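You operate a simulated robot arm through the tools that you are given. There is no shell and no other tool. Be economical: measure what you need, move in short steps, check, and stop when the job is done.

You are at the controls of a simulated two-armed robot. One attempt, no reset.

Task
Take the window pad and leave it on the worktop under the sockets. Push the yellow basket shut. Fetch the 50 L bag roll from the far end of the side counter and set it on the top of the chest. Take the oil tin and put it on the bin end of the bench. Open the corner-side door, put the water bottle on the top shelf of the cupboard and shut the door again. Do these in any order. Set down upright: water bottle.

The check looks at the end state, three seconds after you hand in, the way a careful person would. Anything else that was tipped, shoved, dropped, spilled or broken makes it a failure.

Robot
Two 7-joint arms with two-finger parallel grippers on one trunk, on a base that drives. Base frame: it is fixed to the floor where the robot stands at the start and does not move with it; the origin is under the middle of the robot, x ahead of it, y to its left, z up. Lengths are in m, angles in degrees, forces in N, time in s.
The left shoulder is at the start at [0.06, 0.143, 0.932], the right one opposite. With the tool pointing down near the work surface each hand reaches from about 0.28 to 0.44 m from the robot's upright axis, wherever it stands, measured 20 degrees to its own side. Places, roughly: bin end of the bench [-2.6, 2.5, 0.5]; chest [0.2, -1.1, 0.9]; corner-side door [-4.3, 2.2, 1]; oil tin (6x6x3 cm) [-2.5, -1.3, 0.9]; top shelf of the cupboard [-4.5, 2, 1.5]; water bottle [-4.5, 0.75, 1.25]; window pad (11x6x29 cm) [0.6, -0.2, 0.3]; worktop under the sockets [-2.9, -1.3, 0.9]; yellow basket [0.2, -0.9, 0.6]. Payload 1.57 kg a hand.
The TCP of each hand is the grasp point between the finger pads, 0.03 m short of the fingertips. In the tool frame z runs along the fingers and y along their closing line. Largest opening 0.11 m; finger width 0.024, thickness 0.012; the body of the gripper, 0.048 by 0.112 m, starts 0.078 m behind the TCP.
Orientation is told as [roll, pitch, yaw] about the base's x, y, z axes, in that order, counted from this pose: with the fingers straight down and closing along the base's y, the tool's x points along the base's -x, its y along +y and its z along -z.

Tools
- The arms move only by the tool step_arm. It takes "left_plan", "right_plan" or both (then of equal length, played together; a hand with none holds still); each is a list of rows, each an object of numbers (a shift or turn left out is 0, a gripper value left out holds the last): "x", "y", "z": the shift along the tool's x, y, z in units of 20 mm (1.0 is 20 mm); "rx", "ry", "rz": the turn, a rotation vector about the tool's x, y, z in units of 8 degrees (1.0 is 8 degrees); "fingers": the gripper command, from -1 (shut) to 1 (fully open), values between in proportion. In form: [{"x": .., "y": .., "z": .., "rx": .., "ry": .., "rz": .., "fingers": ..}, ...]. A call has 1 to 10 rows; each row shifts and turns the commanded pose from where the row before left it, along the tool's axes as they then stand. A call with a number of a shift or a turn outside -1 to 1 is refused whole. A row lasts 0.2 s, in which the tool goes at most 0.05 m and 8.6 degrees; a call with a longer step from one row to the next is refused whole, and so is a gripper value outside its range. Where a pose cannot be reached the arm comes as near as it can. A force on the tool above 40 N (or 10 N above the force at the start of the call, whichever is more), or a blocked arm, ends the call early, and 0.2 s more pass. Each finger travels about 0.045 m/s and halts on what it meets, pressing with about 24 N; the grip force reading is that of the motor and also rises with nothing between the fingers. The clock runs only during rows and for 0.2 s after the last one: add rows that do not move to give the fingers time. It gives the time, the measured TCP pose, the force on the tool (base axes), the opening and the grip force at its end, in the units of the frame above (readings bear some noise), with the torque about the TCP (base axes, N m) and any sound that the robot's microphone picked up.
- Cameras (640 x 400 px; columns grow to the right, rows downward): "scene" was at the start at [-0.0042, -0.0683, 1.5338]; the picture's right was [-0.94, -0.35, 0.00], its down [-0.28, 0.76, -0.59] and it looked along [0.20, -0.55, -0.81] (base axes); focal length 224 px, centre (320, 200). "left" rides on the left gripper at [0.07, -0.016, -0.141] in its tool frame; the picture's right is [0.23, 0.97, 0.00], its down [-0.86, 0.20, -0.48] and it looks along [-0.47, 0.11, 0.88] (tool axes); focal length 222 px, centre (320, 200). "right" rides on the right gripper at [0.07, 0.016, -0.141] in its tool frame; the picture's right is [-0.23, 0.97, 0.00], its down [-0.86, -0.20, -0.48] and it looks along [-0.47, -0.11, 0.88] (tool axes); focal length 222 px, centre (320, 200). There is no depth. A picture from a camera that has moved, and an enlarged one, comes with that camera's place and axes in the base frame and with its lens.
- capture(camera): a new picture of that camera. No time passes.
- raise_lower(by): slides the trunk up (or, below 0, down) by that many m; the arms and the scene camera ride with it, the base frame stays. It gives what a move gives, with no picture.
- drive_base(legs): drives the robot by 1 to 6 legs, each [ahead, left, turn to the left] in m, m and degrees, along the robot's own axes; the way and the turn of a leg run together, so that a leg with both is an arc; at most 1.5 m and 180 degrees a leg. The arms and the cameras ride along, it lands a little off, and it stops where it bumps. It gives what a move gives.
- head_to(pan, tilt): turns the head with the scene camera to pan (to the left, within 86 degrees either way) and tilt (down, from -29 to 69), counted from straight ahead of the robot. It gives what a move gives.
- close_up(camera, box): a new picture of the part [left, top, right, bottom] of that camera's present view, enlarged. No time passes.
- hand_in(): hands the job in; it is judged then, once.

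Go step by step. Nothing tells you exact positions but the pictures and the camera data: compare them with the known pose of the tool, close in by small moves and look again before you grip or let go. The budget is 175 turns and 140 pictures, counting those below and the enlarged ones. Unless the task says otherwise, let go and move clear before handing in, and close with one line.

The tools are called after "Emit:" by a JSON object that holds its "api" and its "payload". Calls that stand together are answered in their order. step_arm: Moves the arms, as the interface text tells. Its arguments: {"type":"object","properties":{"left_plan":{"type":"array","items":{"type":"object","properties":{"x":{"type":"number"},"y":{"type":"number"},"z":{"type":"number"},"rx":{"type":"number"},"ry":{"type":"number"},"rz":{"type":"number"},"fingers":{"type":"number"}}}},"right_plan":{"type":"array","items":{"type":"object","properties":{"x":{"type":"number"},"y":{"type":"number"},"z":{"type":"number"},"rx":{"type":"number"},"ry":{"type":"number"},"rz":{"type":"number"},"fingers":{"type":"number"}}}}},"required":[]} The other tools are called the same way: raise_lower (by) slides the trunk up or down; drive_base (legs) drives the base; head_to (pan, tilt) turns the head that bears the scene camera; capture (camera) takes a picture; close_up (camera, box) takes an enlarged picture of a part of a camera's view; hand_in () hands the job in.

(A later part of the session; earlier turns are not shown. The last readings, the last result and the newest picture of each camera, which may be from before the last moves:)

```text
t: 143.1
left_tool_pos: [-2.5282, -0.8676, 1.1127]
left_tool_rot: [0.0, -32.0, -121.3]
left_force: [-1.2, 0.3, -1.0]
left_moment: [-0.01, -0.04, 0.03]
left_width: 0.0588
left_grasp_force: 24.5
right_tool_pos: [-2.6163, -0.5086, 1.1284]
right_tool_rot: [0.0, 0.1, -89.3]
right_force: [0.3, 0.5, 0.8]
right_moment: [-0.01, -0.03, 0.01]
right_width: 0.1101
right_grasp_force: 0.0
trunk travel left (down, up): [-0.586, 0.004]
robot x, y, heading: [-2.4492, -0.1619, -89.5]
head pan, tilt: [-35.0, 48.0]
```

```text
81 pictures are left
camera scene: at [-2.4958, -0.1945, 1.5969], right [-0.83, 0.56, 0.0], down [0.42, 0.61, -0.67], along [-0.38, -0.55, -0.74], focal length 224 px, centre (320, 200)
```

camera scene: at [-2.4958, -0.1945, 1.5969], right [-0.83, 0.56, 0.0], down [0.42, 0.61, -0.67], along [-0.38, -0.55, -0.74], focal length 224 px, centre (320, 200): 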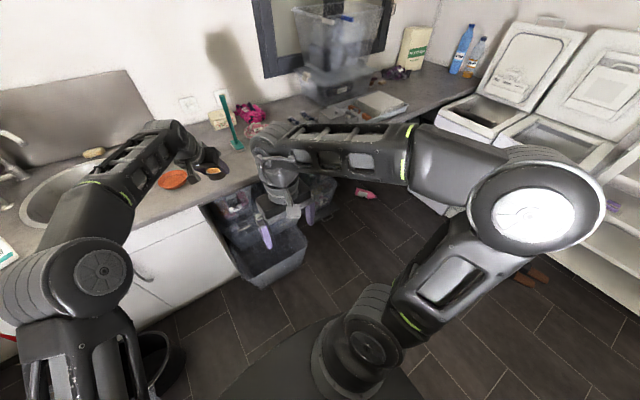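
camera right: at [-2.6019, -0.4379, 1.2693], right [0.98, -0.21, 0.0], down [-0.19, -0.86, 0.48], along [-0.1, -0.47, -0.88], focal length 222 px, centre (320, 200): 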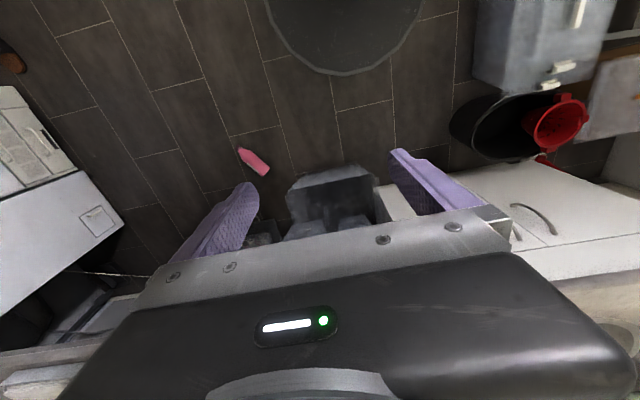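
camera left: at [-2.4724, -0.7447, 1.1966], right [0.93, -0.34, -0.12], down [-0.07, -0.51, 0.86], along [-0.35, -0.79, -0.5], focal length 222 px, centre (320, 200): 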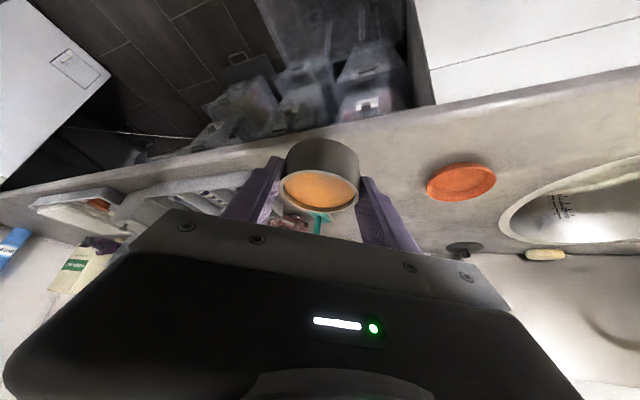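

It has rolled under the worktop toward (-3.7, -1.2) and is still slowing. With the tin in hand I'll deliver that first, then come back for the softener with free hands.

Emit:
{"api": "drive_base", "payload": {"legs": [[0, -0.7, 0]]}}

Emit:
{"api": "head_to", "payload": {"pan": -25, "tilt": 42}}

Emit:
{"api": "capture", "payload": {"camera": "scene"}}

Emit:
{"api": "drive_base", "payload": {"legs": [[-1.25, 0, 0], [0, 0, 178]]}}

Emit:
{"api": "head_to", "payload": {"pan": -10, "tilt": 35}}

Emit:
{"api": "capture", "payload": {"camera": "scene"}}

```text
t: 146.9
left_tool_pos: [-3.2337, -0.8724, 1.1121]
left_tool_rot: [0.0, -31.9, -121.7]
left_force: [0.2, 0.5, -0.8]
left_moment: [0.01, 0.03, 0.03]
left_width: 0.0589
left_grasp_force: 23.8
right_tool_pos: [-3.3177, -0.513, 1.1287]
right_tool_rot: [0.2, 0.1, -89.7]
right_force: [0.7, 0.2, -0.1]
right_moment: [0.01, 0.0, 0.01]
right_width: 0.1101
right_grasp_force: 0.2
trunk travel left (down, up): [-0.586, 0.004]
robot x, y, heading: [-3.1497, -0.163, -89.7]
head pan, tilt: [-35.0, 48.0]
```

```text
t: 147.7
left_tool_pos: [-3.2326, -0.8728, 1.1124]
left_tool_rot: [0.0, -32.0, -121.8]
left_force: [-0.8, 0.1, -0.7]
left_moment: [0.0, 0.01, 0.03]
left_width: 0.0591
left_grasp_force: 23.5
right_tool_pos: [-3.3174, -0.5124, 1.128]
right_tool_rot: [0.0, 0.1, -89.8]
right_force: [-0.5, 0.5, 0.1]
right_moment: [0.02, -0.03, 0.0]
right_width: 0.1098
right_grasp_force: 0.1
trunk travel left (down, up): [-0.586, 0.004]
robot x, y, heading: [-3.1491, -0.165, -89.6]
head pan, tilt: [-25.0, 42.0]
```

```text
80 pictures are left
camera scene: at [-3.1841, -0.2108, 1.6054], right [-0.91, 0.42, 0.0], down [0.28, 0.61, -0.74], along [-0.31, -0.67, -0.67], focal length 224 px, centre (320, 200)
```

scene: 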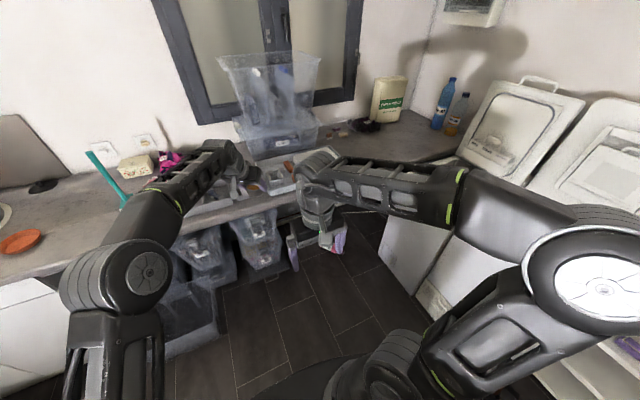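

```text
t: 161.2
left_tool_pos: [-3.0915, 1.7753, 1.1122]
left_tool_rot: [0.0, -31.9, 59.5]
left_force: [1.2, 0.4, -2.2]
left_moment: [0.0, 0.0, 0.03]
left_width: 0.0589
left_grasp_force: 24.3
right_tool_pos: [-3.0002, 1.4188, 1.1286]
right_tool_rot: [0.0, 0.0, 91.5]
right_force: [0.8, 0.6, 0.4]
right_moment: [-0.01, -0.01, -0.02]
right_width: 0.1098
right_grasp_force: 0.1
trunk travel left (down, up): [-0.586, 0.004]
robot x, y, heading: [-3.1616, 1.0667, 91.4]
head pan, tilt: [-25.0, 42.0]
```

```text
t: 162.0
left_tool_pos: [-3.0906, 1.7755, 1.1124]
left_tool_rot: [0.1, -32.0, 59.5]
left_force: [-0.2, 0.1, -1.3]
left_moment: [-0.02, -0.01, -0.02]
left_width: 0.0589
left_grasp_force: 23.9
right_tool_pos: [-2.9984, 1.4175, 1.1288]
right_tool_rot: [0.0, 0.1, 91.4]
right_force: [-0.1, 0.2, 0.2]
right_moment: [-0.01, 0.0, -0.02]
right_width: 0.1101
right_grasp_force: 0.0
trunk travel left (down, up): [-0.586, 0.004]
robot x, y, heading: [-3.1582, 1.0653, 91.4]
head pan, tilt: [-10.0, 35.0]
```

```text
79 pictures are left
camera scene: at [-3.1454, 1.1242, 1.6159], right [0.99, -0.15, 0.0], down [-0.09, -0.57, -0.82], along [0.12, 0.81, -0.57], focal length 224 px, centre (320, 200)
```

scene: 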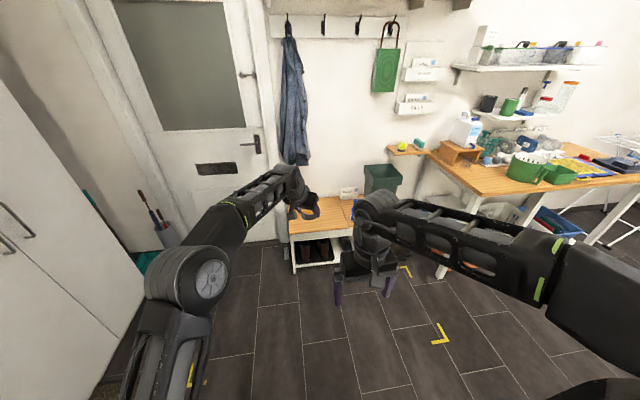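

Emit:
{"api": "drive_base", "payload": {"legs": [[0.2, -0.4, -1.4]]}}

Emit:
{"api": "step_arm", "payload": {"right_plan": [{"y": -1, "x": 0.5}, {"y": -1, "x": 0.5}, {"y": -1, "x": 0.5}, {"y": -1, "x": 0.5}, {"y": -1, "x": 0.5}, {"y": -1}, {"y": -1}, {"y": -1}]}}

Emit:
{"api": "head_to", "payload": {"pan": 0, "tilt": 42}}

Emit:
{"api": "capture", "payload": {"camera": "scene"}}

```text
t: 164.7
left_tool_pos: [-2.6804, 1.9791, 1.1132]
left_tool_rot: [0.0, -32.0, 57.9]
left_force: [0.7, 0.0, -0.6]
left_moment: [-0.01, 0.02, 0.0]
left_width: 0.059
left_grasp_force: 24.0
right_tool_pos: [-2.5964, 1.6188, 1.1283]
right_tool_rot: [0.1, 0.1, 90.0]
right_force: [0.2, 0.1, -0.1]
right_moment: [-0.04, -0.01, 0.0]
right_width: 0.11
right_grasp_force: 0.1
trunk travel left (down, up): [-0.586, 0.004]
robot x, y, heading: [-2.7667, 1.2762, 89.9]
head pan, tilt: [-10.0, 35.0]
```

```text
t: 166.5
left_tool_pos: [-2.6805, 1.9795, 1.1128]
left_tool_rot: [0.0, -32.0, 58.0]
left_force: [-0.4, -0.4, -0.3]
left_moment: [-0.03, 0.0, 0.0]
left_width: 0.059
left_grasp_force: 24.5
right_tool_pos: [-2.4391, 1.57, 1.1221]
right_tool_rot: [0.0, -0.1, 89.9]
right_force: [0.3, 0.8, 0.2]
right_moment: [0.0, -0.02, 0.0]
right_width: 0.1098
right_grasp_force: 0.0
right hand out of reach, approached as far as the arm can: row 8
trunk travel left (down, up): [-0.586, 0.004]
robot x, y, heading: [-2.7639, 1.2732, 89.9]
head pan, tilt: [-10.0, 35.0]
```

```text
t: 167.2
left_tool_pos: [-2.6809, 1.9785, 1.113]
left_tool_rot: [-0.1, -32.0, 58.0]
left_force: [-0.2, -0.1, -1.0]
left_moment: [0.01, 0.02, 0.01]
left_width: 0.0589
left_grasp_force: 24.0
right_tool_pos: [-2.4395, 1.5691, 1.1236]
right_tool_rot: [0.0, 0.0, 89.8]
right_force: [-0.5, -0.3, 0.3]
right_moment: [-0.02, -0.03, 0.01]
right_width: 0.1102
right_grasp_force: 0.0
trunk travel left (down, up): [-0.586, 0.004]
robot x, y, heading: [-2.7692, 1.2696, 90.1]
head pan, tilt: [0.0, 42.0]
```

```text
78 pictures are left
camera scene: at [-2.7664, 1.3253, 1.6055], right [1.0, 0.0, 0.0], down [0.0, -0.67, -0.74], along [0.0, 0.74, -0.67], focal length 224 px, centre (320, 200)
```

scene: 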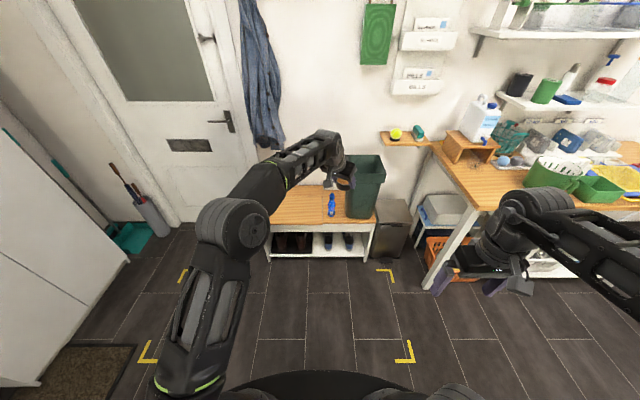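

Emit:
{"api": "close_up", "payload": {"camera": "scene", "box": [250, 140, 410, 265]}}

Emit:
{"api": "capture", "payload": {"camera": "left"}}

```text
3.20 times, centred on (330, 202) of scene
camera zoom: at [-2.7664, 1.3253, 1.6055], right [1.0, 0.0, 0.0], down [0.0, -0.67, -0.74], along [0.0, 0.74, -0.67], focal length 718 px, centre (288, 192)
```

zoom: 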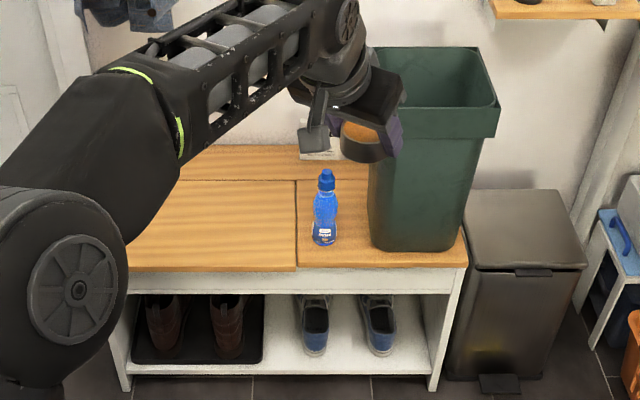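

```text
76 pictures are left
camera left: at [-2.737, 1.8553, 1.1962], right [-0.93, 0.35, -0.12], down [0.08, 0.51, 0.86], along [0.36, 0.79, -0.5], focal length 222 px, centre (320, 200)
```

left: 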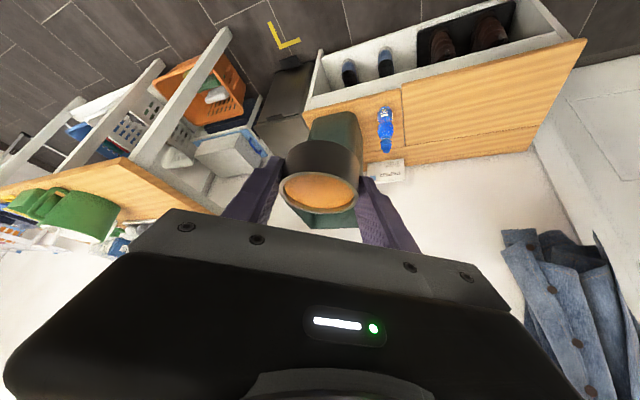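

The bin end is the right-hand panel (x -2.755 to -2.40). There's a free spot behind the blue bottle and left of the bin at about (-2.67, 2.54). I'll reposition to come in from the left side.

Emit:
{"api": "drive_base", "payload": {"legs": [[0.42, 0.28, 0], [0, 0, -25]]}}

Emit:
{"api": "step_arm", "payload": {"left_plan": [{"rx": 0, "ry": -0.53, "rz": 0.85}, {}]}}

Emit:
{"api": "capture", "payload": {"camera": "left"}}

Emit:
{"api": "capture", "payload": {"camera": "scene"}}

```text
t: 171.5
left_tool_pos: [-2.6916, 2.3014, 1.1123]
left_tool_rot: [0.0, -32.1, 34.0]
left_force: [0.5, 0.4, -0.7]
left_moment: [0.01, 0.0, 0.02]
left_width: 0.059
left_grasp_force: 23.7
right_tool_pos: [-2.6362, 1.8299, 1.1231]
right_tool_rot: [-0.1, 0.0, 66.1]
right_force: [0.4, 0.7, -0.3]
right_moment: [0.03, -0.05, -0.01]
right_width: 0.11
right_grasp_force: 0.1
trunk travel left (down, up): [-0.586, 0.004]
robot x, y, heading: [-3.0554, 1.6903, 65.9]
head pan, tilt: [0.0, 42.0]
```

```text
t: 172.1
left_tool_pos: [-2.6897, 2.2996, 1.1123]
left_tool_rot: [4.8, -35.9, 25.7]
left_force: [0.0, 0.3, -0.5]
left_moment: [0.02, 0.02, 0.01]
left_width: 0.0592
left_grasp_force: 24.4
right_tool_pos: [-2.636, 1.8294, 1.1238]
right_tool_rot: [0.0, 0.0, 66.1]
right_force: [-0.8, 0.5, -0.5]
right_moment: [-0.01, 0.02, -0.01]
right_width: 0.1102
right_grasp_force: 0.0
trunk travel left (down, up): [-0.586, 0.004]
robot x, y, heading: [-3.0545, 1.6886, 66.1]
head pan, tilt: [0.0, 42.0]
```

```text
75 pictures are left
camera left: at [-2.802, 2.2144, 1.1847], right [-0.63, 0.77, -0.07], down [0.29, 0.32, 0.9], along [0.72, 0.55, -0.43], focal length 222 px, centre (320, 200)
```

left: 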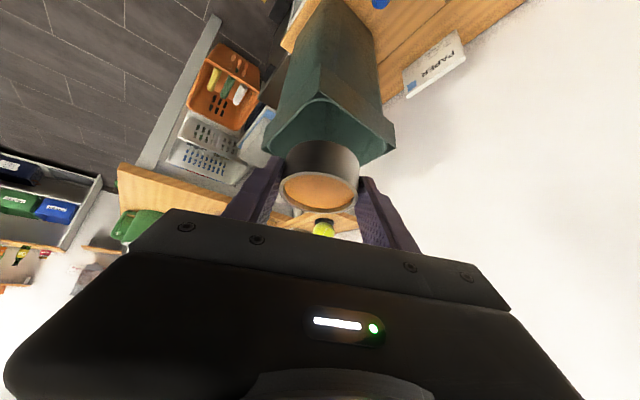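

```text
74 pictures are left
camera scene: at [-3.0327, 1.738, 1.6054], right [0.91, -0.41, 0.0], down [-0.27, -0.61, -0.74], along [0.3, 0.68, -0.67], focal length 224 px, centre (320, 200)
```

scene: 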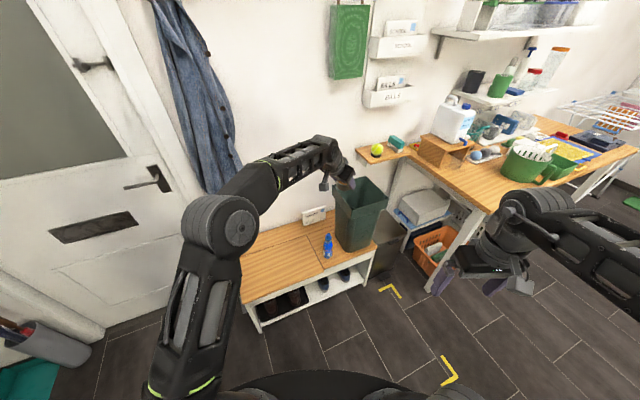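

I used the wrong axis on that yaw tweak, so I'll undo it and apply the proper turn about the vertical. Then I'll move over the spot.

Emit:
{"api": "step_arm", "payload": {"left_plan": [{"ry": 0.53, "rz": -0.85}, {"rx": 0.53, "rz": 0.848}, {"rx": 0.53, "rz": 0.848}, {}]}}

Emit:
{"api": "drive_base", "payload": {"legs": [[0.183, 0.081, 0]]}}

Emit:
{"api": "capture", "payload": {"camera": "scene"}}

```text
t: 173.1
left_tool_pos: [-2.6895, 2.2978, 1.1133]
left_tool_rot: [-0.1, -32.0, 18.2]
left_force: [-0.2, -0.2, -0.6]
left_moment: [0.01, 0.02, 0.0]
left_width: 0.0589
left_grasp_force: 24.6
right_tool_pos: [-2.6363, 1.829, 1.1238]
right_tool_rot: [0.0, -0.1, 66.0]
right_force: [-0.9, 0.1, 0.4]
right_moment: [0.01, -0.05, -0.01]
right_width: 0.11
right_grasp_force: 0.1
trunk travel left (down, up): [-0.586, 0.004]
robot x, y, heading: [-3.0548, 1.6887, 66.1]
head pan, tilt: [0.0, 42.0]
```

```text
t: 174.7
left_tool_pos: [-2.6888, 2.5069, 1.1125]
left_tool_rot: [-0.1, -32.0, 18.2]
left_force: [-0.2, 0.8, -1.1]
left_moment: [-0.04, 0.01, 0.01]
left_width: 0.059
left_grasp_force: 23.8
right_tool_pos: [-2.6342, 2.0374, 1.1223]
right_tool_rot: [-0.2, 0.0, 66.1]
right_force: [0.2, 1.6, 0.0]
right_moment: [-0.01, -0.01, 0.0]
right_width: 0.1096
right_grasp_force: 0.0
trunk travel left (down, up): [-0.586, 0.004]
robot x, y, heading: [-3.0561, 1.8958, 66.3]
head pan, tilt: [0.0, 42.0]
```

```text
73 pictures are left
camera scene: at [-3.0313, 1.9457, 1.6054], right [0.91, -0.4, 0.0], down [-0.27, -0.61, -0.74], along [0.3, 0.68, -0.67], focal length 224 px, centre (320, 200)
```

scene: 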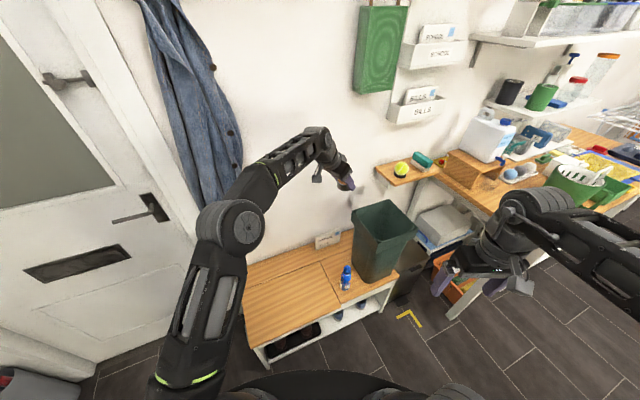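

Emit:
{"api": "step_arm", "payload": {"left_plan": [{"x": -0.34, "z": 0.21, "y": 0.9}, {"x": -0.34, "z": 0.21, "y": 0.85}, {}]}}

Emit:
{"api": "raise_lower", "payload": {"by": -0.4}}

Emit:
{"api": "capture", "payload": {"camera": "scene"}}

Emit:
{"api": "capture", "payload": {"camera": "left"}}

```text
t: 175.5
left_tool_pos: [-2.6866, 2.5412, 1.1087]
left_tool_rot: [-0.1, -32.0, 18.2]
left_force: [0.2, -0.1, -1.1]
left_moment: [-0.01, 0.01, 0.03]
left_width: 0.0591
left_grasp_force: 23.9
left hand out of reach, approached as far as the arm can: row 2
right_tool_pos: [-2.6346, 2.036, 1.1228]
right_tool_rot: [0.0, 0.0, 66.1]
right_force: [0.3, -0.4, -0.3]
right_moment: [-0.02, 0.0, 0.02]
right_width: 0.1103
right_grasp_force: 0.0
trunk travel left (down, up): [-0.586, 0.004]
robot x, y, heading: [-3.0556, 1.8951, 66.3]
head pan, tilt: [0.0, 42.0]
```

```text
t: 179.3
left_tool_pos: [-2.6865, 2.542, 0.7088]
left_tool_rot: [0.0, -32.0, 18.3]
left_force: [-0.1, -0.3, -1.1]
left_moment: [0.03, 0.0, 0.01]
left_width: 0.059
left_grasp_force: 23.9
right_tool_pos: [-2.6351, 2.0359, 0.7241]
right_tool_rot: [0.0, -0.1, 66.1]
right_force: [-0.5, -0.2, 0.6]
right_moment: [0.01, 0.02, -0.01]
right_width: 0.11
right_grasp_force: 0.0
trunk travel left (down, up): [-0.186, 0.404]
robot x, y, heading: [-3.057, 1.8947, 66.1]
head pan, tilt: [0.0, 42.0]
```

```text
72 pictures are left
camera scene: at [-3.0314, 1.9441, 1.2055], right [0.91, -0.4, 0.0], down [-0.27, -0.61, -0.74], along [0.3, 0.68, -0.67], focal length 224 px, centre (320, 200)
```

scene: 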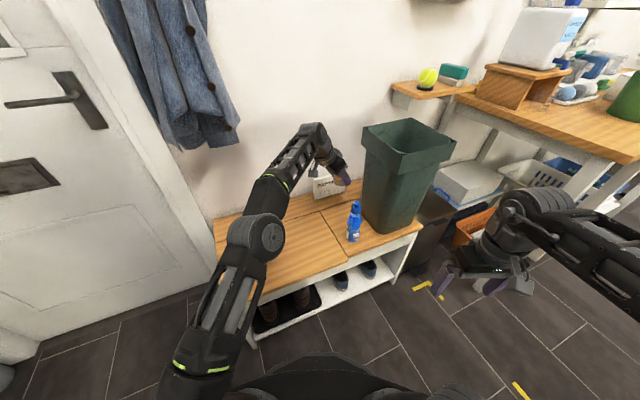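

```text
71 pictures are left
camera left: at [-2.8079, 2.4835, 0.7924], right [-0.49, 0.87, -0.12], down [0.39, 0.34, 0.86], along [0.78, 0.37, -0.5], focal length 222 px, centre (320, 200)
```

left: 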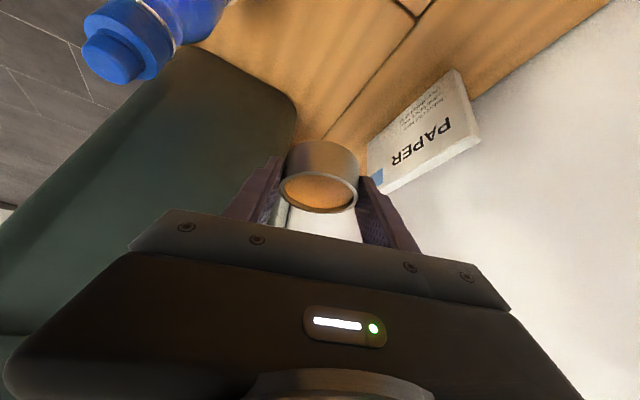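

The landing point projects onto clear wood between the bottle, card and bin. Lowering further.

Emit:
{"api": "raise_lower", "payload": {"by": -0.15}}

Emit:
{"api": "capture", "payload": {"camera": "left"}}

Emit:
{"api": "close_up", "payload": {"camera": "scene", "box": [280, 100, 440, 200]}}

```text
t: 181.1
left_tool_pos: [-2.6874, 2.5418, 0.5592]
left_tool_rot: [0.0, -32.0, 18.3]
left_force: [0.1, 0.2, -1.5]
left_moment: [0.0, 0.03, -0.03]
left_width: 0.059
left_grasp_force: 24.0
right_tool_pos: [-2.6341, 2.0371, 0.5731]
right_tool_rot: [-0.1, 0.0, 66.1]
right_force: [-0.3, -0.1, 0.5]
right_moment: [-0.02, 0.01, -0.01]
right_width: 0.1102
right_grasp_force: 0.1
trunk travel left (down, up): [-0.036, 0.554]
robot x, y, heading: [-3.0527, 1.8925, 66.4]
head pan, tilt: [0.0, 42.0]
```

```text
70 pictures are left
camera left: at [-2.8079, 2.4835, 0.6424], right [-0.49, 0.87, -0.12], down [0.39, 0.34, 0.86], along [0.78, 0.37, -0.5], focal length 222 px, centre (320, 200)
```

left: 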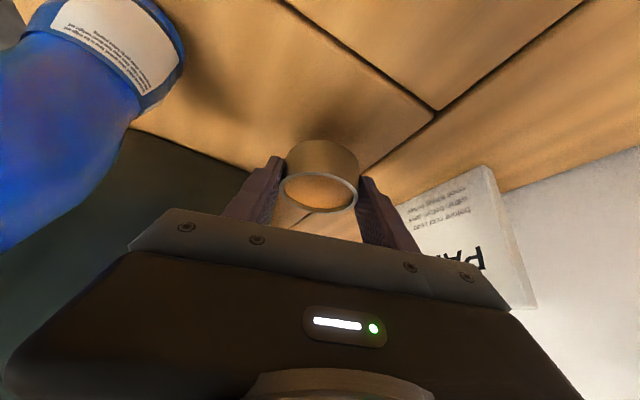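

```text
4.00 times, centred on (360, 150) of scene
camera zoom: at [-3.0314, 1.9441, 1.0555], right [0.91, -0.4, 0.0], down [-0.27, -0.61, -0.74], along [0.3, 0.68, -0.67], focal length 898 px, centre (160, 400)
```

zoom: 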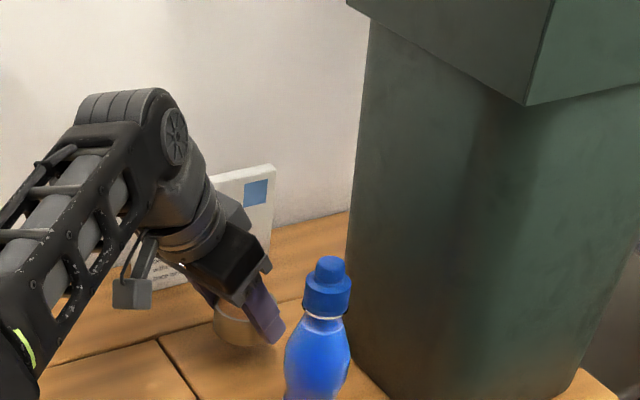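

Emit:
{"api": "step_arm", "payload": {"left_plan": [{"x": 0.26, "z": 0.42}, {"x": 0.13, "z": 0.21}, {}]}}

Emit:
{"api": "step_arm", "payload": {"left_plan": [{"x": 0.13, "z": 0.21}, {}]}}

Emit:
{"api": "step_arm", "payload": {"left_plan": [{"x": 0.13, "z": 0.21}, {}]}}

```text
t: 181.9
left_tool_pos: [-2.6865, 2.5437, 0.5445]
left_tool_rot: [0.0, -31.9, 18.2]
left_force: [1.1, 0.6, -1.9]
left_moment: [0.0, 0.01, -0.01]
left_width: 0.0589
left_grasp_force: 24.0
right_tool_pos: [-2.6338, 2.0364, 0.5737]
right_tool_rot: [0.0, -0.1, 66.0]
right_force: [-0.1, 0.4, 0.1]
right_moment: [0.01, -0.02, 0.01]
right_width: 0.11
right_grasp_force: 0.0
trunk travel left (down, up): [-0.036, 0.554]
robot x, y, heading: [-3.0532, 1.8982, 66.0]
head pan, tilt: [0.0, 42.0]
```

```text
t: 182.5
left_tool_pos: [-2.6858, 2.5416, 0.5404]
left_tool_rot: [0.0, -32.0, 18.2]
left_force: [-0.6, -0.2, -1.5]
left_moment: [-0.02, 0.03, 0.04]
left_width: 0.0589
left_grasp_force: 24.4
right_tool_pos: [-2.6332, 2.0354, 0.5724]
right_tool_rot: [0.0, 0.1, 66.2]
right_force: [0.0, 0.1, -0.4]
right_moment: [0.0, 0.0, -0.01]
right_width: 0.1102
right_grasp_force: 0.0
trunk travel left (down, up): [-0.036, 0.554]
robot x, y, heading: [-3.0547, 1.8965, 66.0]
head pan, tilt: [0.0, 42.0]
```

```text
t: 183.1
left_tool_pos: [-2.687, 2.542, 0.5338]
left_tool_rot: [0.1, -32.1, 18.2]
left_force: [0.4, -0.2, -0.2]
left_moment: [-0.02, 0.01, 0.01]
left_width: 0.059
left_grasp_force: 23.3
right_tool_pos: [-2.6344, 2.0355, 0.5731]
right_tool_rot: [-0.1, 0.0, 66.1]
right_force: [-0.1, -0.3, 0.6]
right_moment: [-0.04, 0.0, 0.01]
right_width: 0.1098
right_grasp_force: 0.1
trunk travel left (down, up): [-0.036, 0.554]
robot x, y, heading: [-3.0551, 1.8994, 66.1]
head pan, tilt: [0.0, 42.0]
```

Emit:
{"api": "step_arm", "payload": {"left_plan": [{"x": 0.13, "z": 0.21}, {}]}}

Emit:
{"api": "step_arm", "payload": {"left_plan": [{"x": 0.08, "z": 0.13}, {}]}}

Emit:
{"api": "step_arm", "payload": {"left_plan": [{"x": 0.08, "z": 0.13}, {}]}}

```text
t: 183.7
left_tool_pos: [-2.6866, 2.5412, 0.531]
left_tool_rot: [0.1, -32.3, 18.0]
left_force: [1.5, -1.0, 10.1]
left_moment: [-0.16, 0.08, 0.03]
left_width: 0.0591
left_grasp_force: 23.9
right_tool_pos: [-2.6338, 2.0349, 0.5737]
right_tool_rot: [0.0, 0.0, 66.1]
right_force: [0.1, 0.8, -0.1]
right_moment: [0.0, 0.0, 0.04]
right_width: 0.1101
right_grasp_force: 0.1
trunk travel left (down, up): [-0.036, 0.554]
robot x, y, heading: [-3.0538, 1.8934, 66.1]
head pan, tilt: [0.0, 42.0]
```

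```text
t: 184.3
left_tool_pos: [-2.6859, 2.5423, 0.5319]
left_tool_rot: [0.3, -32.6, 18.1]
left_force: [5.3, 1.6, 23.9]
left_moment: [-0.22, -0.43, 0.02]
left_width: 0.0589
left_grasp_force: 24.4
right_tool_pos: [-2.635, 2.0349, 0.5733]
right_tool_rot: [0.0, -0.1, 66.1]
right_force: [-0.6, -0.2, -0.3]
right_moment: [0.02, 0.0, -0.01]
right_width: 0.1098
right_grasp_force: 0.1
trunk travel left (down, up): [-0.036, 0.554]
robot x, y, heading: [-3.0532, 1.8959, 66.3]
head pan, tilt: [0.0, 42.0]
```

```text
t: 184.9
left_tool_pos: [-2.6872, 2.5414, 0.5303]
left_tool_rot: [0.3, -32.7, 18.2]
left_force: [2.1, 0.2, 36.7]
left_moment: [-0.92, -0.37, -0.27]
left_width: 0.059
left_grasp_force: 23.9
right_tool_pos: [-2.6352, 2.0353, 0.5744]
right_tool_rot: [0.0, -0.2, 66.1]
right_force: [0.5, 0.3, 0.2]
right_moment: [0.02, -0.02, 0.01]
right_width: 0.1099
right_grasp_force: 0.0
trunk travel left (down, up): [-0.036, 0.554]
robot x, y, heading: [-3.0555, 1.8947, 66.2]
head pan, tilt: [0.0, 42.0]
```

Contact at z≈0.531. I'll relieve the pressure, release, and withdraw along the fingers.

Emit:
{"api": "step_arm", "payload": {"left_plan": [{"x": -0.17, "z": -0.27}, {"fingers": 0.5}, {"fingers": 0.5}, {}]}}

Emit:
{"api": "step_arm", "payload": {"left_plan": [{"z": -1}, {"z": -1}, {"z": -1}, {"z": -1}, {"z": -1}, {"x": -0.5, "z": -0.85}, {"x": -0.5, "z": -0.85}, {"x": -0.5, "z": -0.85}]}}

Emit:
{"api": "close_up", "payload": {"camera": "scene", "box": [260, 80, 460, 205]}}

Emit:
{"api": "capture", "payload": {"camera": "left"}}

```text
t: 185.9
left_tool_pos: [-2.6885, 2.5434, 0.532]
left_tool_rot: [0.1, -32.1, 18.2]
left_force: [-10.9, 11.7, 24.7]
left_moment: [0.14, -0.38, 0.29]
left_width: 0.071
left_grasp_force: 0.1
right_tool_pos: [-2.635, 2.0359, 0.5739]
right_tool_rot: [-0.2, -0.2, 66.2]
right_force: [0.4, 0.1, 0.4]
right_moment: [-0.03, -0.03, -0.01]
right_width: 0.11
right_grasp_force: 0.0
trunk travel left (down, up): [-0.036, 0.554]
robot x, y, heading: [-3.0555, 1.8943, 66.2]
head pan, tilt: [0.0, 42.0]
```

```text
t: 187.7
left_tool_pos: [-2.7388, 2.5244, 0.6744]
left_tool_rot: [0.0, -32.0, 18.2]
left_force: [0.7, -0.5, -0.6]
left_moment: [-0.04, 0.0, -0.02]
left_width: 0.0822
left_grasp_force: 0.1
right_tool_pos: [-2.6352, 2.036, 0.5724]
right_tool_rot: [0.0, 0.0, 66.1]
right_force: [-0.7, -0.5, 0.4]
right_moment: [0.03, 0.02, 0.0]
right_width: 0.11
right_grasp_force: 0.0
trunk travel left (down, up): [-0.036, 0.554]
robot x, y, heading: [-3.0535, 1.8943, 66.1]
head pan, tilt: [0.0, 42.0]
```

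```text
3.20 times, centred on (360, 142) of scene
camera zoom: at [-3.0315, 1.9442, 1.0555], right [0.91, -0.4, 0.0], down [-0.27, -0.61, -0.74], along [0.3, 0.68, -0.67], focal length 718 px, centre (192, 384)
```

zoom: 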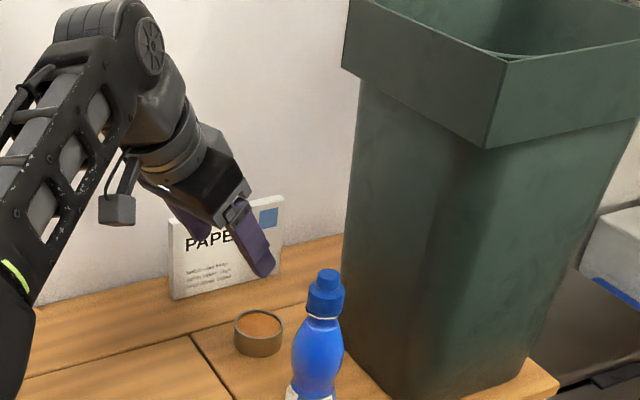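

```text
67 pictures are left
camera left: at [-2.8599, 2.4662, 0.7582], right [-0.49, 0.86, -0.12], down [0.39, 0.34, 0.86], along [0.78, 0.37, -0.5], focal length 222 px, centre (320, 200)
```

left: 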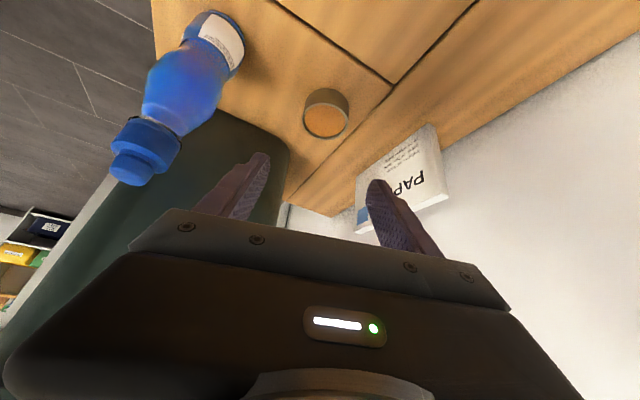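

The tin stands on the bin-end panel. Next the cupboard: I'll raise up, back off, and face the wardrobe.

Emit:
{"api": "raise_lower", "payload": {"by": 0.4}}

Emit:
{"api": "drive_base", "payload": {"legs": [[-0.45, -0.2, 0], [0, 0, 114]]}}

Emit:
{"api": "raise_lower", "payload": {"by": 0.15}}

Emit:
{"api": "head_to", "payload": {"pan": 0, "tilt": 10}}

Emit:
{"api": "capture", "payload": {"camera": "scene"}}

```text
t: 191.5
left_tool_pos: [-2.7381, 2.5248, 1.0746]
left_tool_rot: [0.0, -32.0, 18.3]
left_force: [0.3, -0.7, -0.6]
left_moment: [0.02, 0.0, -0.04]
left_width: 0.0825
left_grasp_force: 0.0
right_tool_pos: [-2.6336, 2.0357, 0.9722]
right_tool_rot: [0.0, 0.0, 66.2]
right_force: [-0.1, 0.3, 0.5]
right_moment: [0.01, 0.01, 0.01]
right_width: 0.1101
right_grasp_force: 0.1
trunk travel left (down, up): [-0.436, 0.154]
robot x, y, heading: [-3.0547, 1.8994, 66.2]
head pan, tilt: [0.0, 42.0]
```

```text
t: 199.2
left_tool_pos: [-3.7563, 1.4347, 1.0757]
left_tool_rot: [0.0, -32.0, 132.2]
left_force: [0.1, 0.0, 0.8]
left_moment: [-0.01, 0.02, 0.01]
left_width: 0.0825
left_grasp_force: 0.1
right_tool_pos: [-3.3513, 1.7286, 0.973]
right_tool_rot: [0.0, -0.1, -179.9]
right_force: [-0.6, -0.1, 0.5]
right_moment: [0.0, 0.01, -0.02]
right_width: 0.1099
right_grasp_force: 0.1
trunk travel left (down, up): [-0.436, 0.154]
robot x, y, heading: [-3.0505, 1.3999, -179.9]
head pan, tilt: [0.0, 42.0]
```

```text
t: 200.9
left_tool_pos: [-3.7572, 1.4352, 1.225]
left_tool_rot: [-0.1, -32.0, 132.2]
left_force: [0.3, -0.2, 0.3]
left_moment: [-0.01, 0.02, 0.02]
left_width: 0.0826
left_grasp_force: 0.1
right_tool_pos: [-3.3519, 1.7283, 1.1225]
right_tool_rot: [-0.1, 0.0, -179.9]
right_force: [-0.2, 0.1, -0.1]
right_moment: [-0.06, 0.0, 0.05]
right_width: 0.1101
right_grasp_force: 0.1
trunk travel left (down, up): [-0.586, 0.004]
robot x, y, heading: [-3.0545, 1.4023, -180.0]
head pan, tilt: [0.0, 42.0]
```

```text
t: 201.9
left_tool_pos: [-3.757, 1.4347, 1.2233]
left_tool_rot: [0.0, -32.0, 132.1]
left_force: [-1.6, 0.2, 0.6]
left_moment: [-0.02, 0.0, -0.02]
left_width: 0.0824
left_grasp_force: 0.2
right_tool_pos: [-3.3523, 1.7276, 1.1226]
right_tool_rot: [-0.1, 0.0, -179.9]
right_force: [0.5, -0.7, -0.1]
right_moment: [0.01, 0.03, 0.01]
right_width: 0.1099
right_grasp_force: 0.0
trunk travel left (down, up): [-0.586, 0.004]
robot x, y, heading: [-3.054, 1.403, -180.1]
head pan, tilt: [0.0, 10.0]
```

```text
66 pictures are left
camera scene: at [-3.1156, 1.4022, 1.656], right [0.0, 1.0, 0.0], down [0.17, 0.0, -0.98], along [-0.98, 0.0, -0.17], focal length 224 px, centre (320, 200)
```

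scene: 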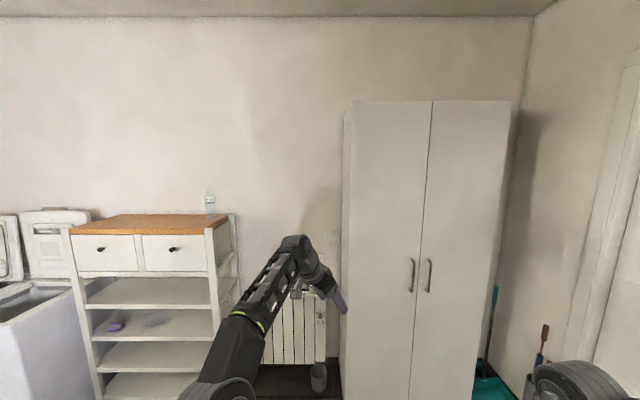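

The wardrobe's corner-side door is the right one: y≈2.02–2.44, front at x≈-4.4, handle near (-4.37, 2.07, 0.98). I'll bring the right hand to horizontal and tuck the left arm back to tool-down.

Emit:
{"api": "step_arm", "payload": {"right_plan": [{"ry": -1, "x": -1, "y": 1}, {"ry": -1, "x": -1, "y": 1}, {"ry": -1, "x": -1, "y": 1}, {"ry": -1, "x": -1, "y": 1}, {"ry": -1, "z": 1, "y": 1}, {"ry": -1, "z": 1}, {"ry": -1, "z": 1}, {"ry": -1, "z": 1}, {"ry": -1, "z": 1}, {"ry": -1, "z": 1}], "left_plan": [{"ry": 1, "z": -1}, {"ry": 1, "z": -1}, {"ry": 1}, {"ry": 1}, {"rz": -1, "x": 1}, {"rz": -1, "x": 1}, {"rz": -1, "x": 1}, {"rz": -1, "x": 1}, {"rz": -1, "x": 1}, {"rz": -1, "x": 1}]}}

Emit:
{"api": "step_arm", "payload": {"right_plan": [{"ry": -1, "z": 1}, {"ry": -0.25, "z": 1}, {"z": 1}, {"z": 1}, {"x": 0.5}, {"x": 0.5}, {"x": 0.5}], "left_plan": [{"x": 1}, {"x": 1}, {"x": 1}, {"x": 1}, {"x": 1}, {"x": 1}, {"x": 1}]}}

Emit:
{"api": "capture", "payload": {"camera": "scene"}}

```text
t: 204.1
left_tool_pos: [-3.5917, 1.3619, 1.1941]
left_tool_rot: [-17.8, -14.7, -175.6]
left_force: [0.5, -0.3, -0.1]
left_moment: [-0.01, -0.03, -0.01]
left_width: 0.0823
left_grasp_force: 0.0
left hand out of reach, approached as far as the arm can: row 1, 2, 3, 4
right_tool_pos: [-3.595, 1.6507, 1.1241]
right_tool_rot: [-2.2, -75.7, -179.0]
right_force: [0.3, 0.3, 0.5]
right_moment: [0.0, 0.0, -0.03]
right_width: 0.11
right_grasp_force: 0.0
right hand out of reach, approached as far as the arm can: row 5, 6, 7, 8, 9, 10
trunk travel left (down, up): [-0.586, 0.004]
robot x, y, heading: [-3.0511, 1.4033, -179.9]
head pan, tilt: [0.0, 10.0]
```

```text
t: 205.7
left_tool_pos: [-3.4549, 1.3716, 1.1573]
left_tool_rot: [-17.8, -14.8, -175.9]
left_force: [-0.2, -0.7, 0.3]
left_moment: [0.04, 0.0, -0.01]
left_width: 0.0824
left_grasp_force: 0.0
right_tool_pos: [-3.6708, 1.6517, 1.088]
right_tool_rot: [-6.5, -86.9, -174.1]
right_force: [-0.3, -0.5, 0.0]
right_moment: [0.01, 0.0, -0.01]
right_width: 0.1099
right_grasp_force: 0.1
trunk travel left (down, up): [-0.586, 0.004]
robot x, y, heading: [-3.0567, 1.4002, -180.0]
head pan, tilt: [0.0, 10.0]
```

```text
65 pictures are left
camera scene: at [-3.1151, 1.4021, 1.6561], right [0.0, 1.0, 0.0], down [0.17, 0.0, -0.98], along [-0.98, 0.0, -0.17], focal length 224 px, centre (320, 200)
```

scene: 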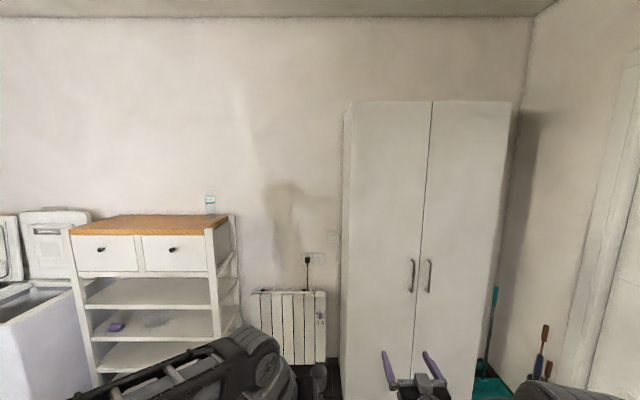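

Emit:
{"api": "drive_base", "payload": {"legs": [[0.5, -0.42, 0]]}}

Emit:
{"api": "step_arm", "payload": {"right_plan": [{"x": 1, "ry": -0.35}, {"x": 1}, {"x": 1}, {"x": 1}, {"x": 1}]}}

Emit:
{"api": "head_to", "payload": {"pan": -20, "tilt": 35}}

Emit:
{"api": "capture", "payload": {"camera": "scene"}}

Emit:
{"api": "capture", "payload": {"camera": "right"}}

```text
t: 209.3
left_tool_pos: [-3.9497, 1.7814, 1.1582]
left_tool_rot: [-17.7, -14.8, -175.6]
left_force: [-0.6, 0.7, -0.1]
left_moment: [0.01, 0.03, 0.01]
left_width: 0.0823
left_grasp_force: 0.1
right_tool_pos: [-4.1658, 2.0612, 1.0873]
right_tool_rot: [-5.8, -86.9, -174.7]
right_force: [-0.8, 0.6, -0.2]
right_moment: [-0.01, 0.02, 0.01]
right_width: 0.1101
right_grasp_force: 0.1
trunk travel left (down, up): [-0.586, 0.004]
robot x, y, heading: [-3.5443, 1.8136, -179.7]
head pan, tilt: [0.0, 10.0]
```

```text
t: 210.5
left_tool_pos: [-3.9488, 1.7808, 1.1572]
left_tool_rot: [-17.7, -14.8, -175.8]
left_force: [0.3, -0.2, -0.1]
left_moment: [-0.03, -0.02, -0.02]
left_width: 0.0825
left_grasp_force: 0.0
right_tool_pos: [-4.1636, 2.0589, 0.9859]
right_tool_rot: [-52.5, -89.6, -127.8]
right_force: [0.2, 0.1, 0.2]
right_moment: [0.0, -0.01, -0.03]
right_width: 0.1099
right_grasp_force: 0.1
trunk travel left (down, up): [-0.586, 0.004]
robot x, y, heading: [-3.5437, 1.8146, -179.4]
head pan, tilt: [0.0, 10.0]
```

```text
t: 211.3
left_tool_pos: [-3.9493, 1.7813, 1.1576]
left_tool_rot: [-17.8, -14.9, -175.7]
left_force: [-0.2, 0.2, -1.9]
left_moment: [0.03, -0.02, 0.01]
left_width: 0.0827
left_grasp_force: 0.1
right_tool_pos: [-4.1629, 2.059, 0.9878]
right_tool_rot: [-48.6, -89.5, -131.8]
right_force: [-0.3, -0.4, 0.6]
right_moment: [0.02, -0.01, 0.02]
right_width: 0.1099
right_grasp_force: 0.1
trunk travel left (down, up): [-0.586, 0.004]
robot x, y, heading: [-3.5463, 1.8139, -179.7]
head pan, tilt: [-20.0, 35.0]
```

```text
64 pictures are left
camera scene: at [-3.5984, 1.8424, 1.616], right [0.34, 0.94, 0.0], down [0.54, -0.19, -0.82], along [-0.77, 0.28, -0.57], focal length 224 px, centre (320, 200)
```

scene: 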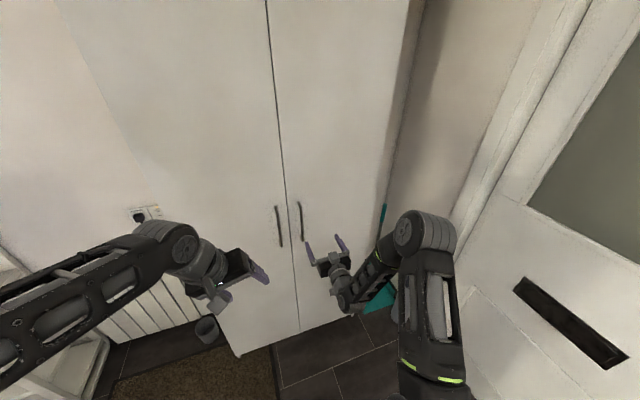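

```text
63 pictures are left
camera right: at [-4.0222, 2.0432, 0.9177], right [-0.01, -0.98, 0.22], down [0.48, 0.19, 0.86], along [-0.88, 0.11, 0.46], focal length 222 px, centre (320, 200)
```

right: 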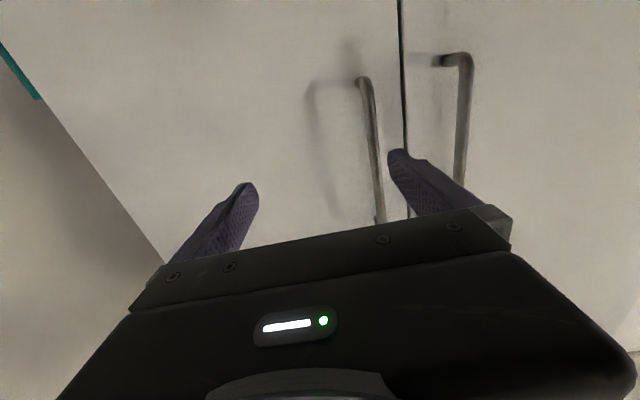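

The right handle is at about (-4.262, 2.00), z 0.93–1.07. I'll align, narrow the opening and advance.

Emit:
{"api": "step_arm", "payload": {"right_plan": [{"y": 1, "x": -0.3, "fingers": 0.15}, {"y": 1, "x": -0.3}, {"y": 0.95}, {}, {}]}}

Emit:
{"api": "step_arm", "payload": {"right_plan": [{"z": 1}, {"z": 1}, {}]}}

Emit:
{"api": "capture", "payload": {"camera": "right"}}

```text
t: 212.6
left_tool_pos: [-3.9486, 1.7807, 1.1581]
left_tool_rot: [-17.7, -14.9, -175.7]
left_force: [-0.1, -0.3, 0.3]
left_moment: [-0.02, -0.02, -0.01]
left_width: 0.0824
left_grasp_force: 0.1
right_tool_pos: [-4.1647, 2.0018, 0.9982]
right_tool_rot: [-47.5, -89.5, -132.9]
right_force: [0.2, -0.4, 0.7]
right_moment: [0.0, 0.01, -0.03]
right_width: 0.0634
right_grasp_force: 0.1
trunk travel left (down, up): [-0.586, 0.004]
robot x, y, heading: [-3.5463, 1.8148, -179.3]
head pan, tilt: [-20.0, 35.0]
```

```text
t: 213.3
left_tool_pos: [-3.9485, 1.781, 1.1585]
left_tool_rot: [-17.7, -15.0, -175.7]
left_force: [-0.1, -0.4, -0.2]
left_moment: [0.02, 0.01, 0.0]
left_width: 0.0826
left_grasp_force: 0.1
right_tool_pos: [-4.2021, 2.0042, 0.9984]
right_tool_rot: [-49.0, -89.7, -131.5]
right_force: [0.0, -1.0, 0.7]
right_moment: [0.0, 0.01, -0.01]
right_width: 0.0634
right_grasp_force: 0.1
trunk travel left (down, up): [-0.586, 0.004]
robot x, y, heading: [-3.5424, 1.8175, -179.8]
head pan, tilt: [-20.0, 35.0]
```

```text
62 pictures are left
camera right: at [-4.0629, 1.9885, 0.9283], right [-0.01, -0.98, 0.22], down [0.48, 0.19, 0.86], along [-0.88, 0.11, 0.46], focal length 222 px, centre (320, 200)
```

right: 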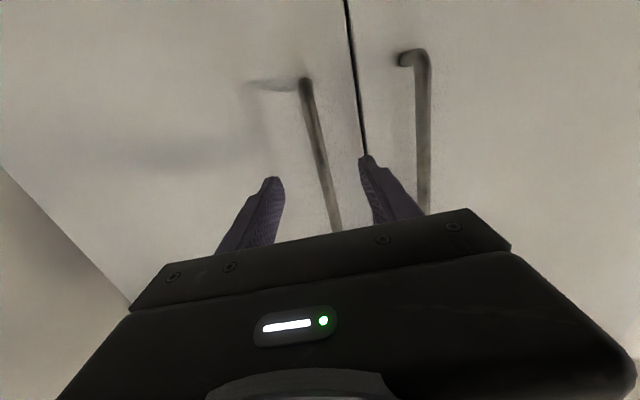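

Emit:
{"api": "step_arm", "payload": {"right_plan": [{"z": 1}, {"z": 0.8}, {}]}}

Emit:
{"api": "capture", "payload": {"camera": "right"}}

Emit:
{"api": "close_up", "payload": {"camera": "scene", "box": [240, 180, 400, 300]}}

```text
t: 214.2
left_tool_pos: [-3.9483, 1.7813, 1.1585]
left_tool_rot: [-17.6, -14.9, -175.6]
left_force: [-0.4, 0.4, -0.2]
left_moment: [-0.01, 0.03, 0.03]
left_width: 0.0826
left_grasp_force: 0.0
right_tool_pos: [-4.24, 2.0048, 1.0]
right_tool_rot: [-48.9, -89.5, -131.7]
right_force: [-0.7, 0.7, -0.7]
right_moment: [0.0, 0.04, -0.02]
right_width: 0.0633
right_grasp_force: 0.1
trunk travel left (down, up): [-0.586, 0.004]
robot x, y, heading: [-3.5497, 1.8151, -179.9]
head pan, tilt: [-20.0, 35.0]
```

```text
61 pictures are left
camera right: at [-4.0983, 1.9877, 0.9297], right [-0.01, -0.98, 0.22], down [0.48, 0.19, 0.86], along [-0.88, 0.11, 0.46], focal length 222 px, centre (320, 200)
```

right: 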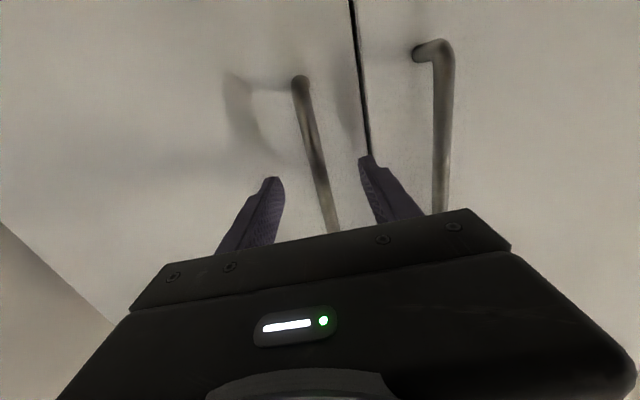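

```text
3.33 times, centred on (320, 240) of scene
camera zoom: at [-3.5983, 1.8427, 1.616], right [0.34, 0.94, 0.0], down [0.54, -0.19, -0.82], along [-0.77, 0.28, -0.57], focal length 748 px, centre (320, 67)
```

zoom: 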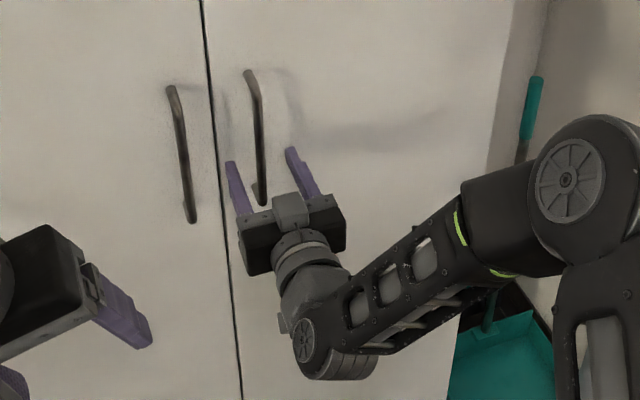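

The handle looks to be at the TCP depth. Closing.

Emit:
{"api": "step_arm", "payload": {"right_plan": [{"fingers": -1}, {"fingers": -1}, {"fingers": -1}, {"fingers": -1}, {"fingers": -1}]}}

Emit:
{"api": "capture", "payload": {"camera": "right"}}

```text
t: 215.3
left_tool_pos: [-3.9488, 1.78, 1.1575]
left_tool_rot: [-17.8, -14.9, -175.8]
left_force: [-0.2, -0.1, 0.4]
left_moment: [0.03, 0.01, -0.01]
left_width: 0.0824
left_grasp_force: 0.0
right_tool_pos: [-4.2387, 2.0016, 0.9996]
right_tool_rot: [-43.6, -89.7, -136.9]
right_force: [0.5, -3.9, -1.2]
right_moment: [-0.54, 0.05, 0.1]
right_width: 0.0118
right_grasp_force: 29.2
trunk travel left (down, up): [-0.586, 0.004]
robot x, y, heading: [-3.544, 1.8152, -179.6]
head pan, tilt: [-20.0, 35.0]
```

```text
59 pictures are left
camera right: at [-4.0981, 1.9864, 0.9297], right [-0.01, -0.97, 0.22], down [0.47, 0.19, 0.86], along [-0.88, 0.11, 0.46], focal length 222 px, centre (320, 200)
```

right: 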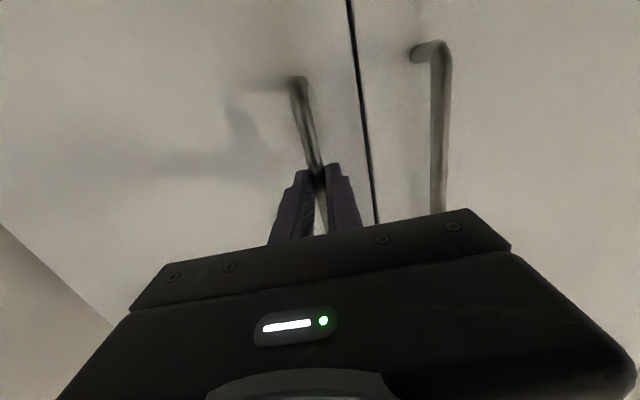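

Handle gripped. I'll pull along the arc: back along the tool axis while turning with the door.

Emit:
{"api": "step_arm", "payload": {"right_plan": [{"z": -0.94, "rx": -0.3}, {"z": -0.94, "rx": -0.3}, {"z": -0.94, "rx": -0.3}, {"z": -0.94, "rx": -0.3}, {"z": -0.94, "rx": -0.3}]}}

Emit:
{"api": "step_arm", "payload": {"right_plan": [{"z": -0.94, "rx": -0.31}, {"z": -0.94, "rx": -0.31}, {"z": -0.94, "rx": -0.31}, {"z": -0.94, "rx": -0.31}, {"z": -0.94, "rx": -0.31}]}}

Emit:
{"api": "capture", "payload": {"camera": "scene"}}

```text
t: 216.4
left_tool_pos: [-3.9481, 1.7823, 1.1579]
left_tool_rot: [-17.8, -14.8, -175.9]
left_force: [-0.3, -0.2, -0.8]
left_moment: [0.02, 0.01, 0.01]
left_width: 0.0824
left_grasp_force: 0.0
right_tool_pos: [-4.1636, 2.0241, 0.9997]
right_tool_rot: [-84.3, -89.4, -88.1]
right_force: [-1.4, 8.7, 0.0]
right_moment: [-0.63, -0.52, -0.29]
right_width: 0.0119
right_grasp_force: 29.4
trunk travel left (down, up): [-0.586, 0.004]
robot x, y, heading: [-3.5488, 1.8113, -180.0]
head pan, tilt: [-20.0, 35.0]
stopped in row 5 (right hand): the force on the tool passed its limit (the readings are from after the stop); the commanded pose is now the measured one
```

```text
t: 217.1
left_tool_pos: [-3.9498, 1.7838, 1.1582]
left_tool_rot: [-17.7, -14.8, -176.0]
left_force: [0.4, 0.2, 0.1]
left_moment: [0.1, 0.02, -0.01]
left_width: 0.0827
left_grasp_force: 0.1
right_tool_pos: [-4.1263, 2.0407, 0.9985]
right_tool_rot: [-89.6, -89.2, -79.4]
right_force: [-4.3, 11.1, -2.9]
right_moment: [-0.6, -0.69, -0.31]
right_width: 0.0121
right_grasp_force: 29.4
trunk travel left (down, up): [-0.586, 0.004]
robot x, y, heading: [-3.5457, 1.8132, -180.1]
head pan, tilt: [-20.0, 35.0]
stopped in row 3 (right hand): the force on the tool passed its limit (the readings are from after the stop); the commanded pose is now the measured one
```

```text
58 pictures are left
camera scene: at [-3.5989, 1.8435, 1.6157], right [0.34, 0.94, 0.0], down [0.54, -0.2, -0.82], along [-0.77, 0.28, -0.57], focal length 224 px, centre (320, 200)
```

scene: 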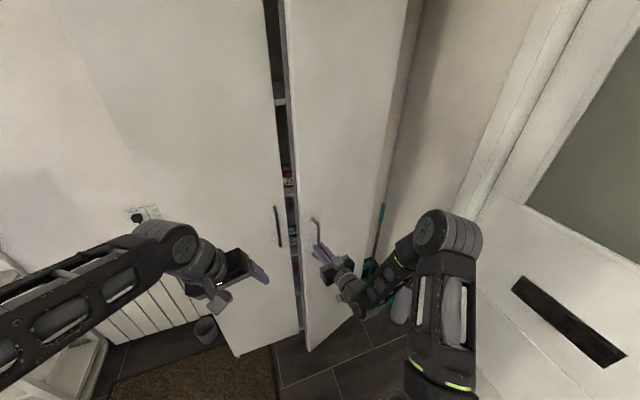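

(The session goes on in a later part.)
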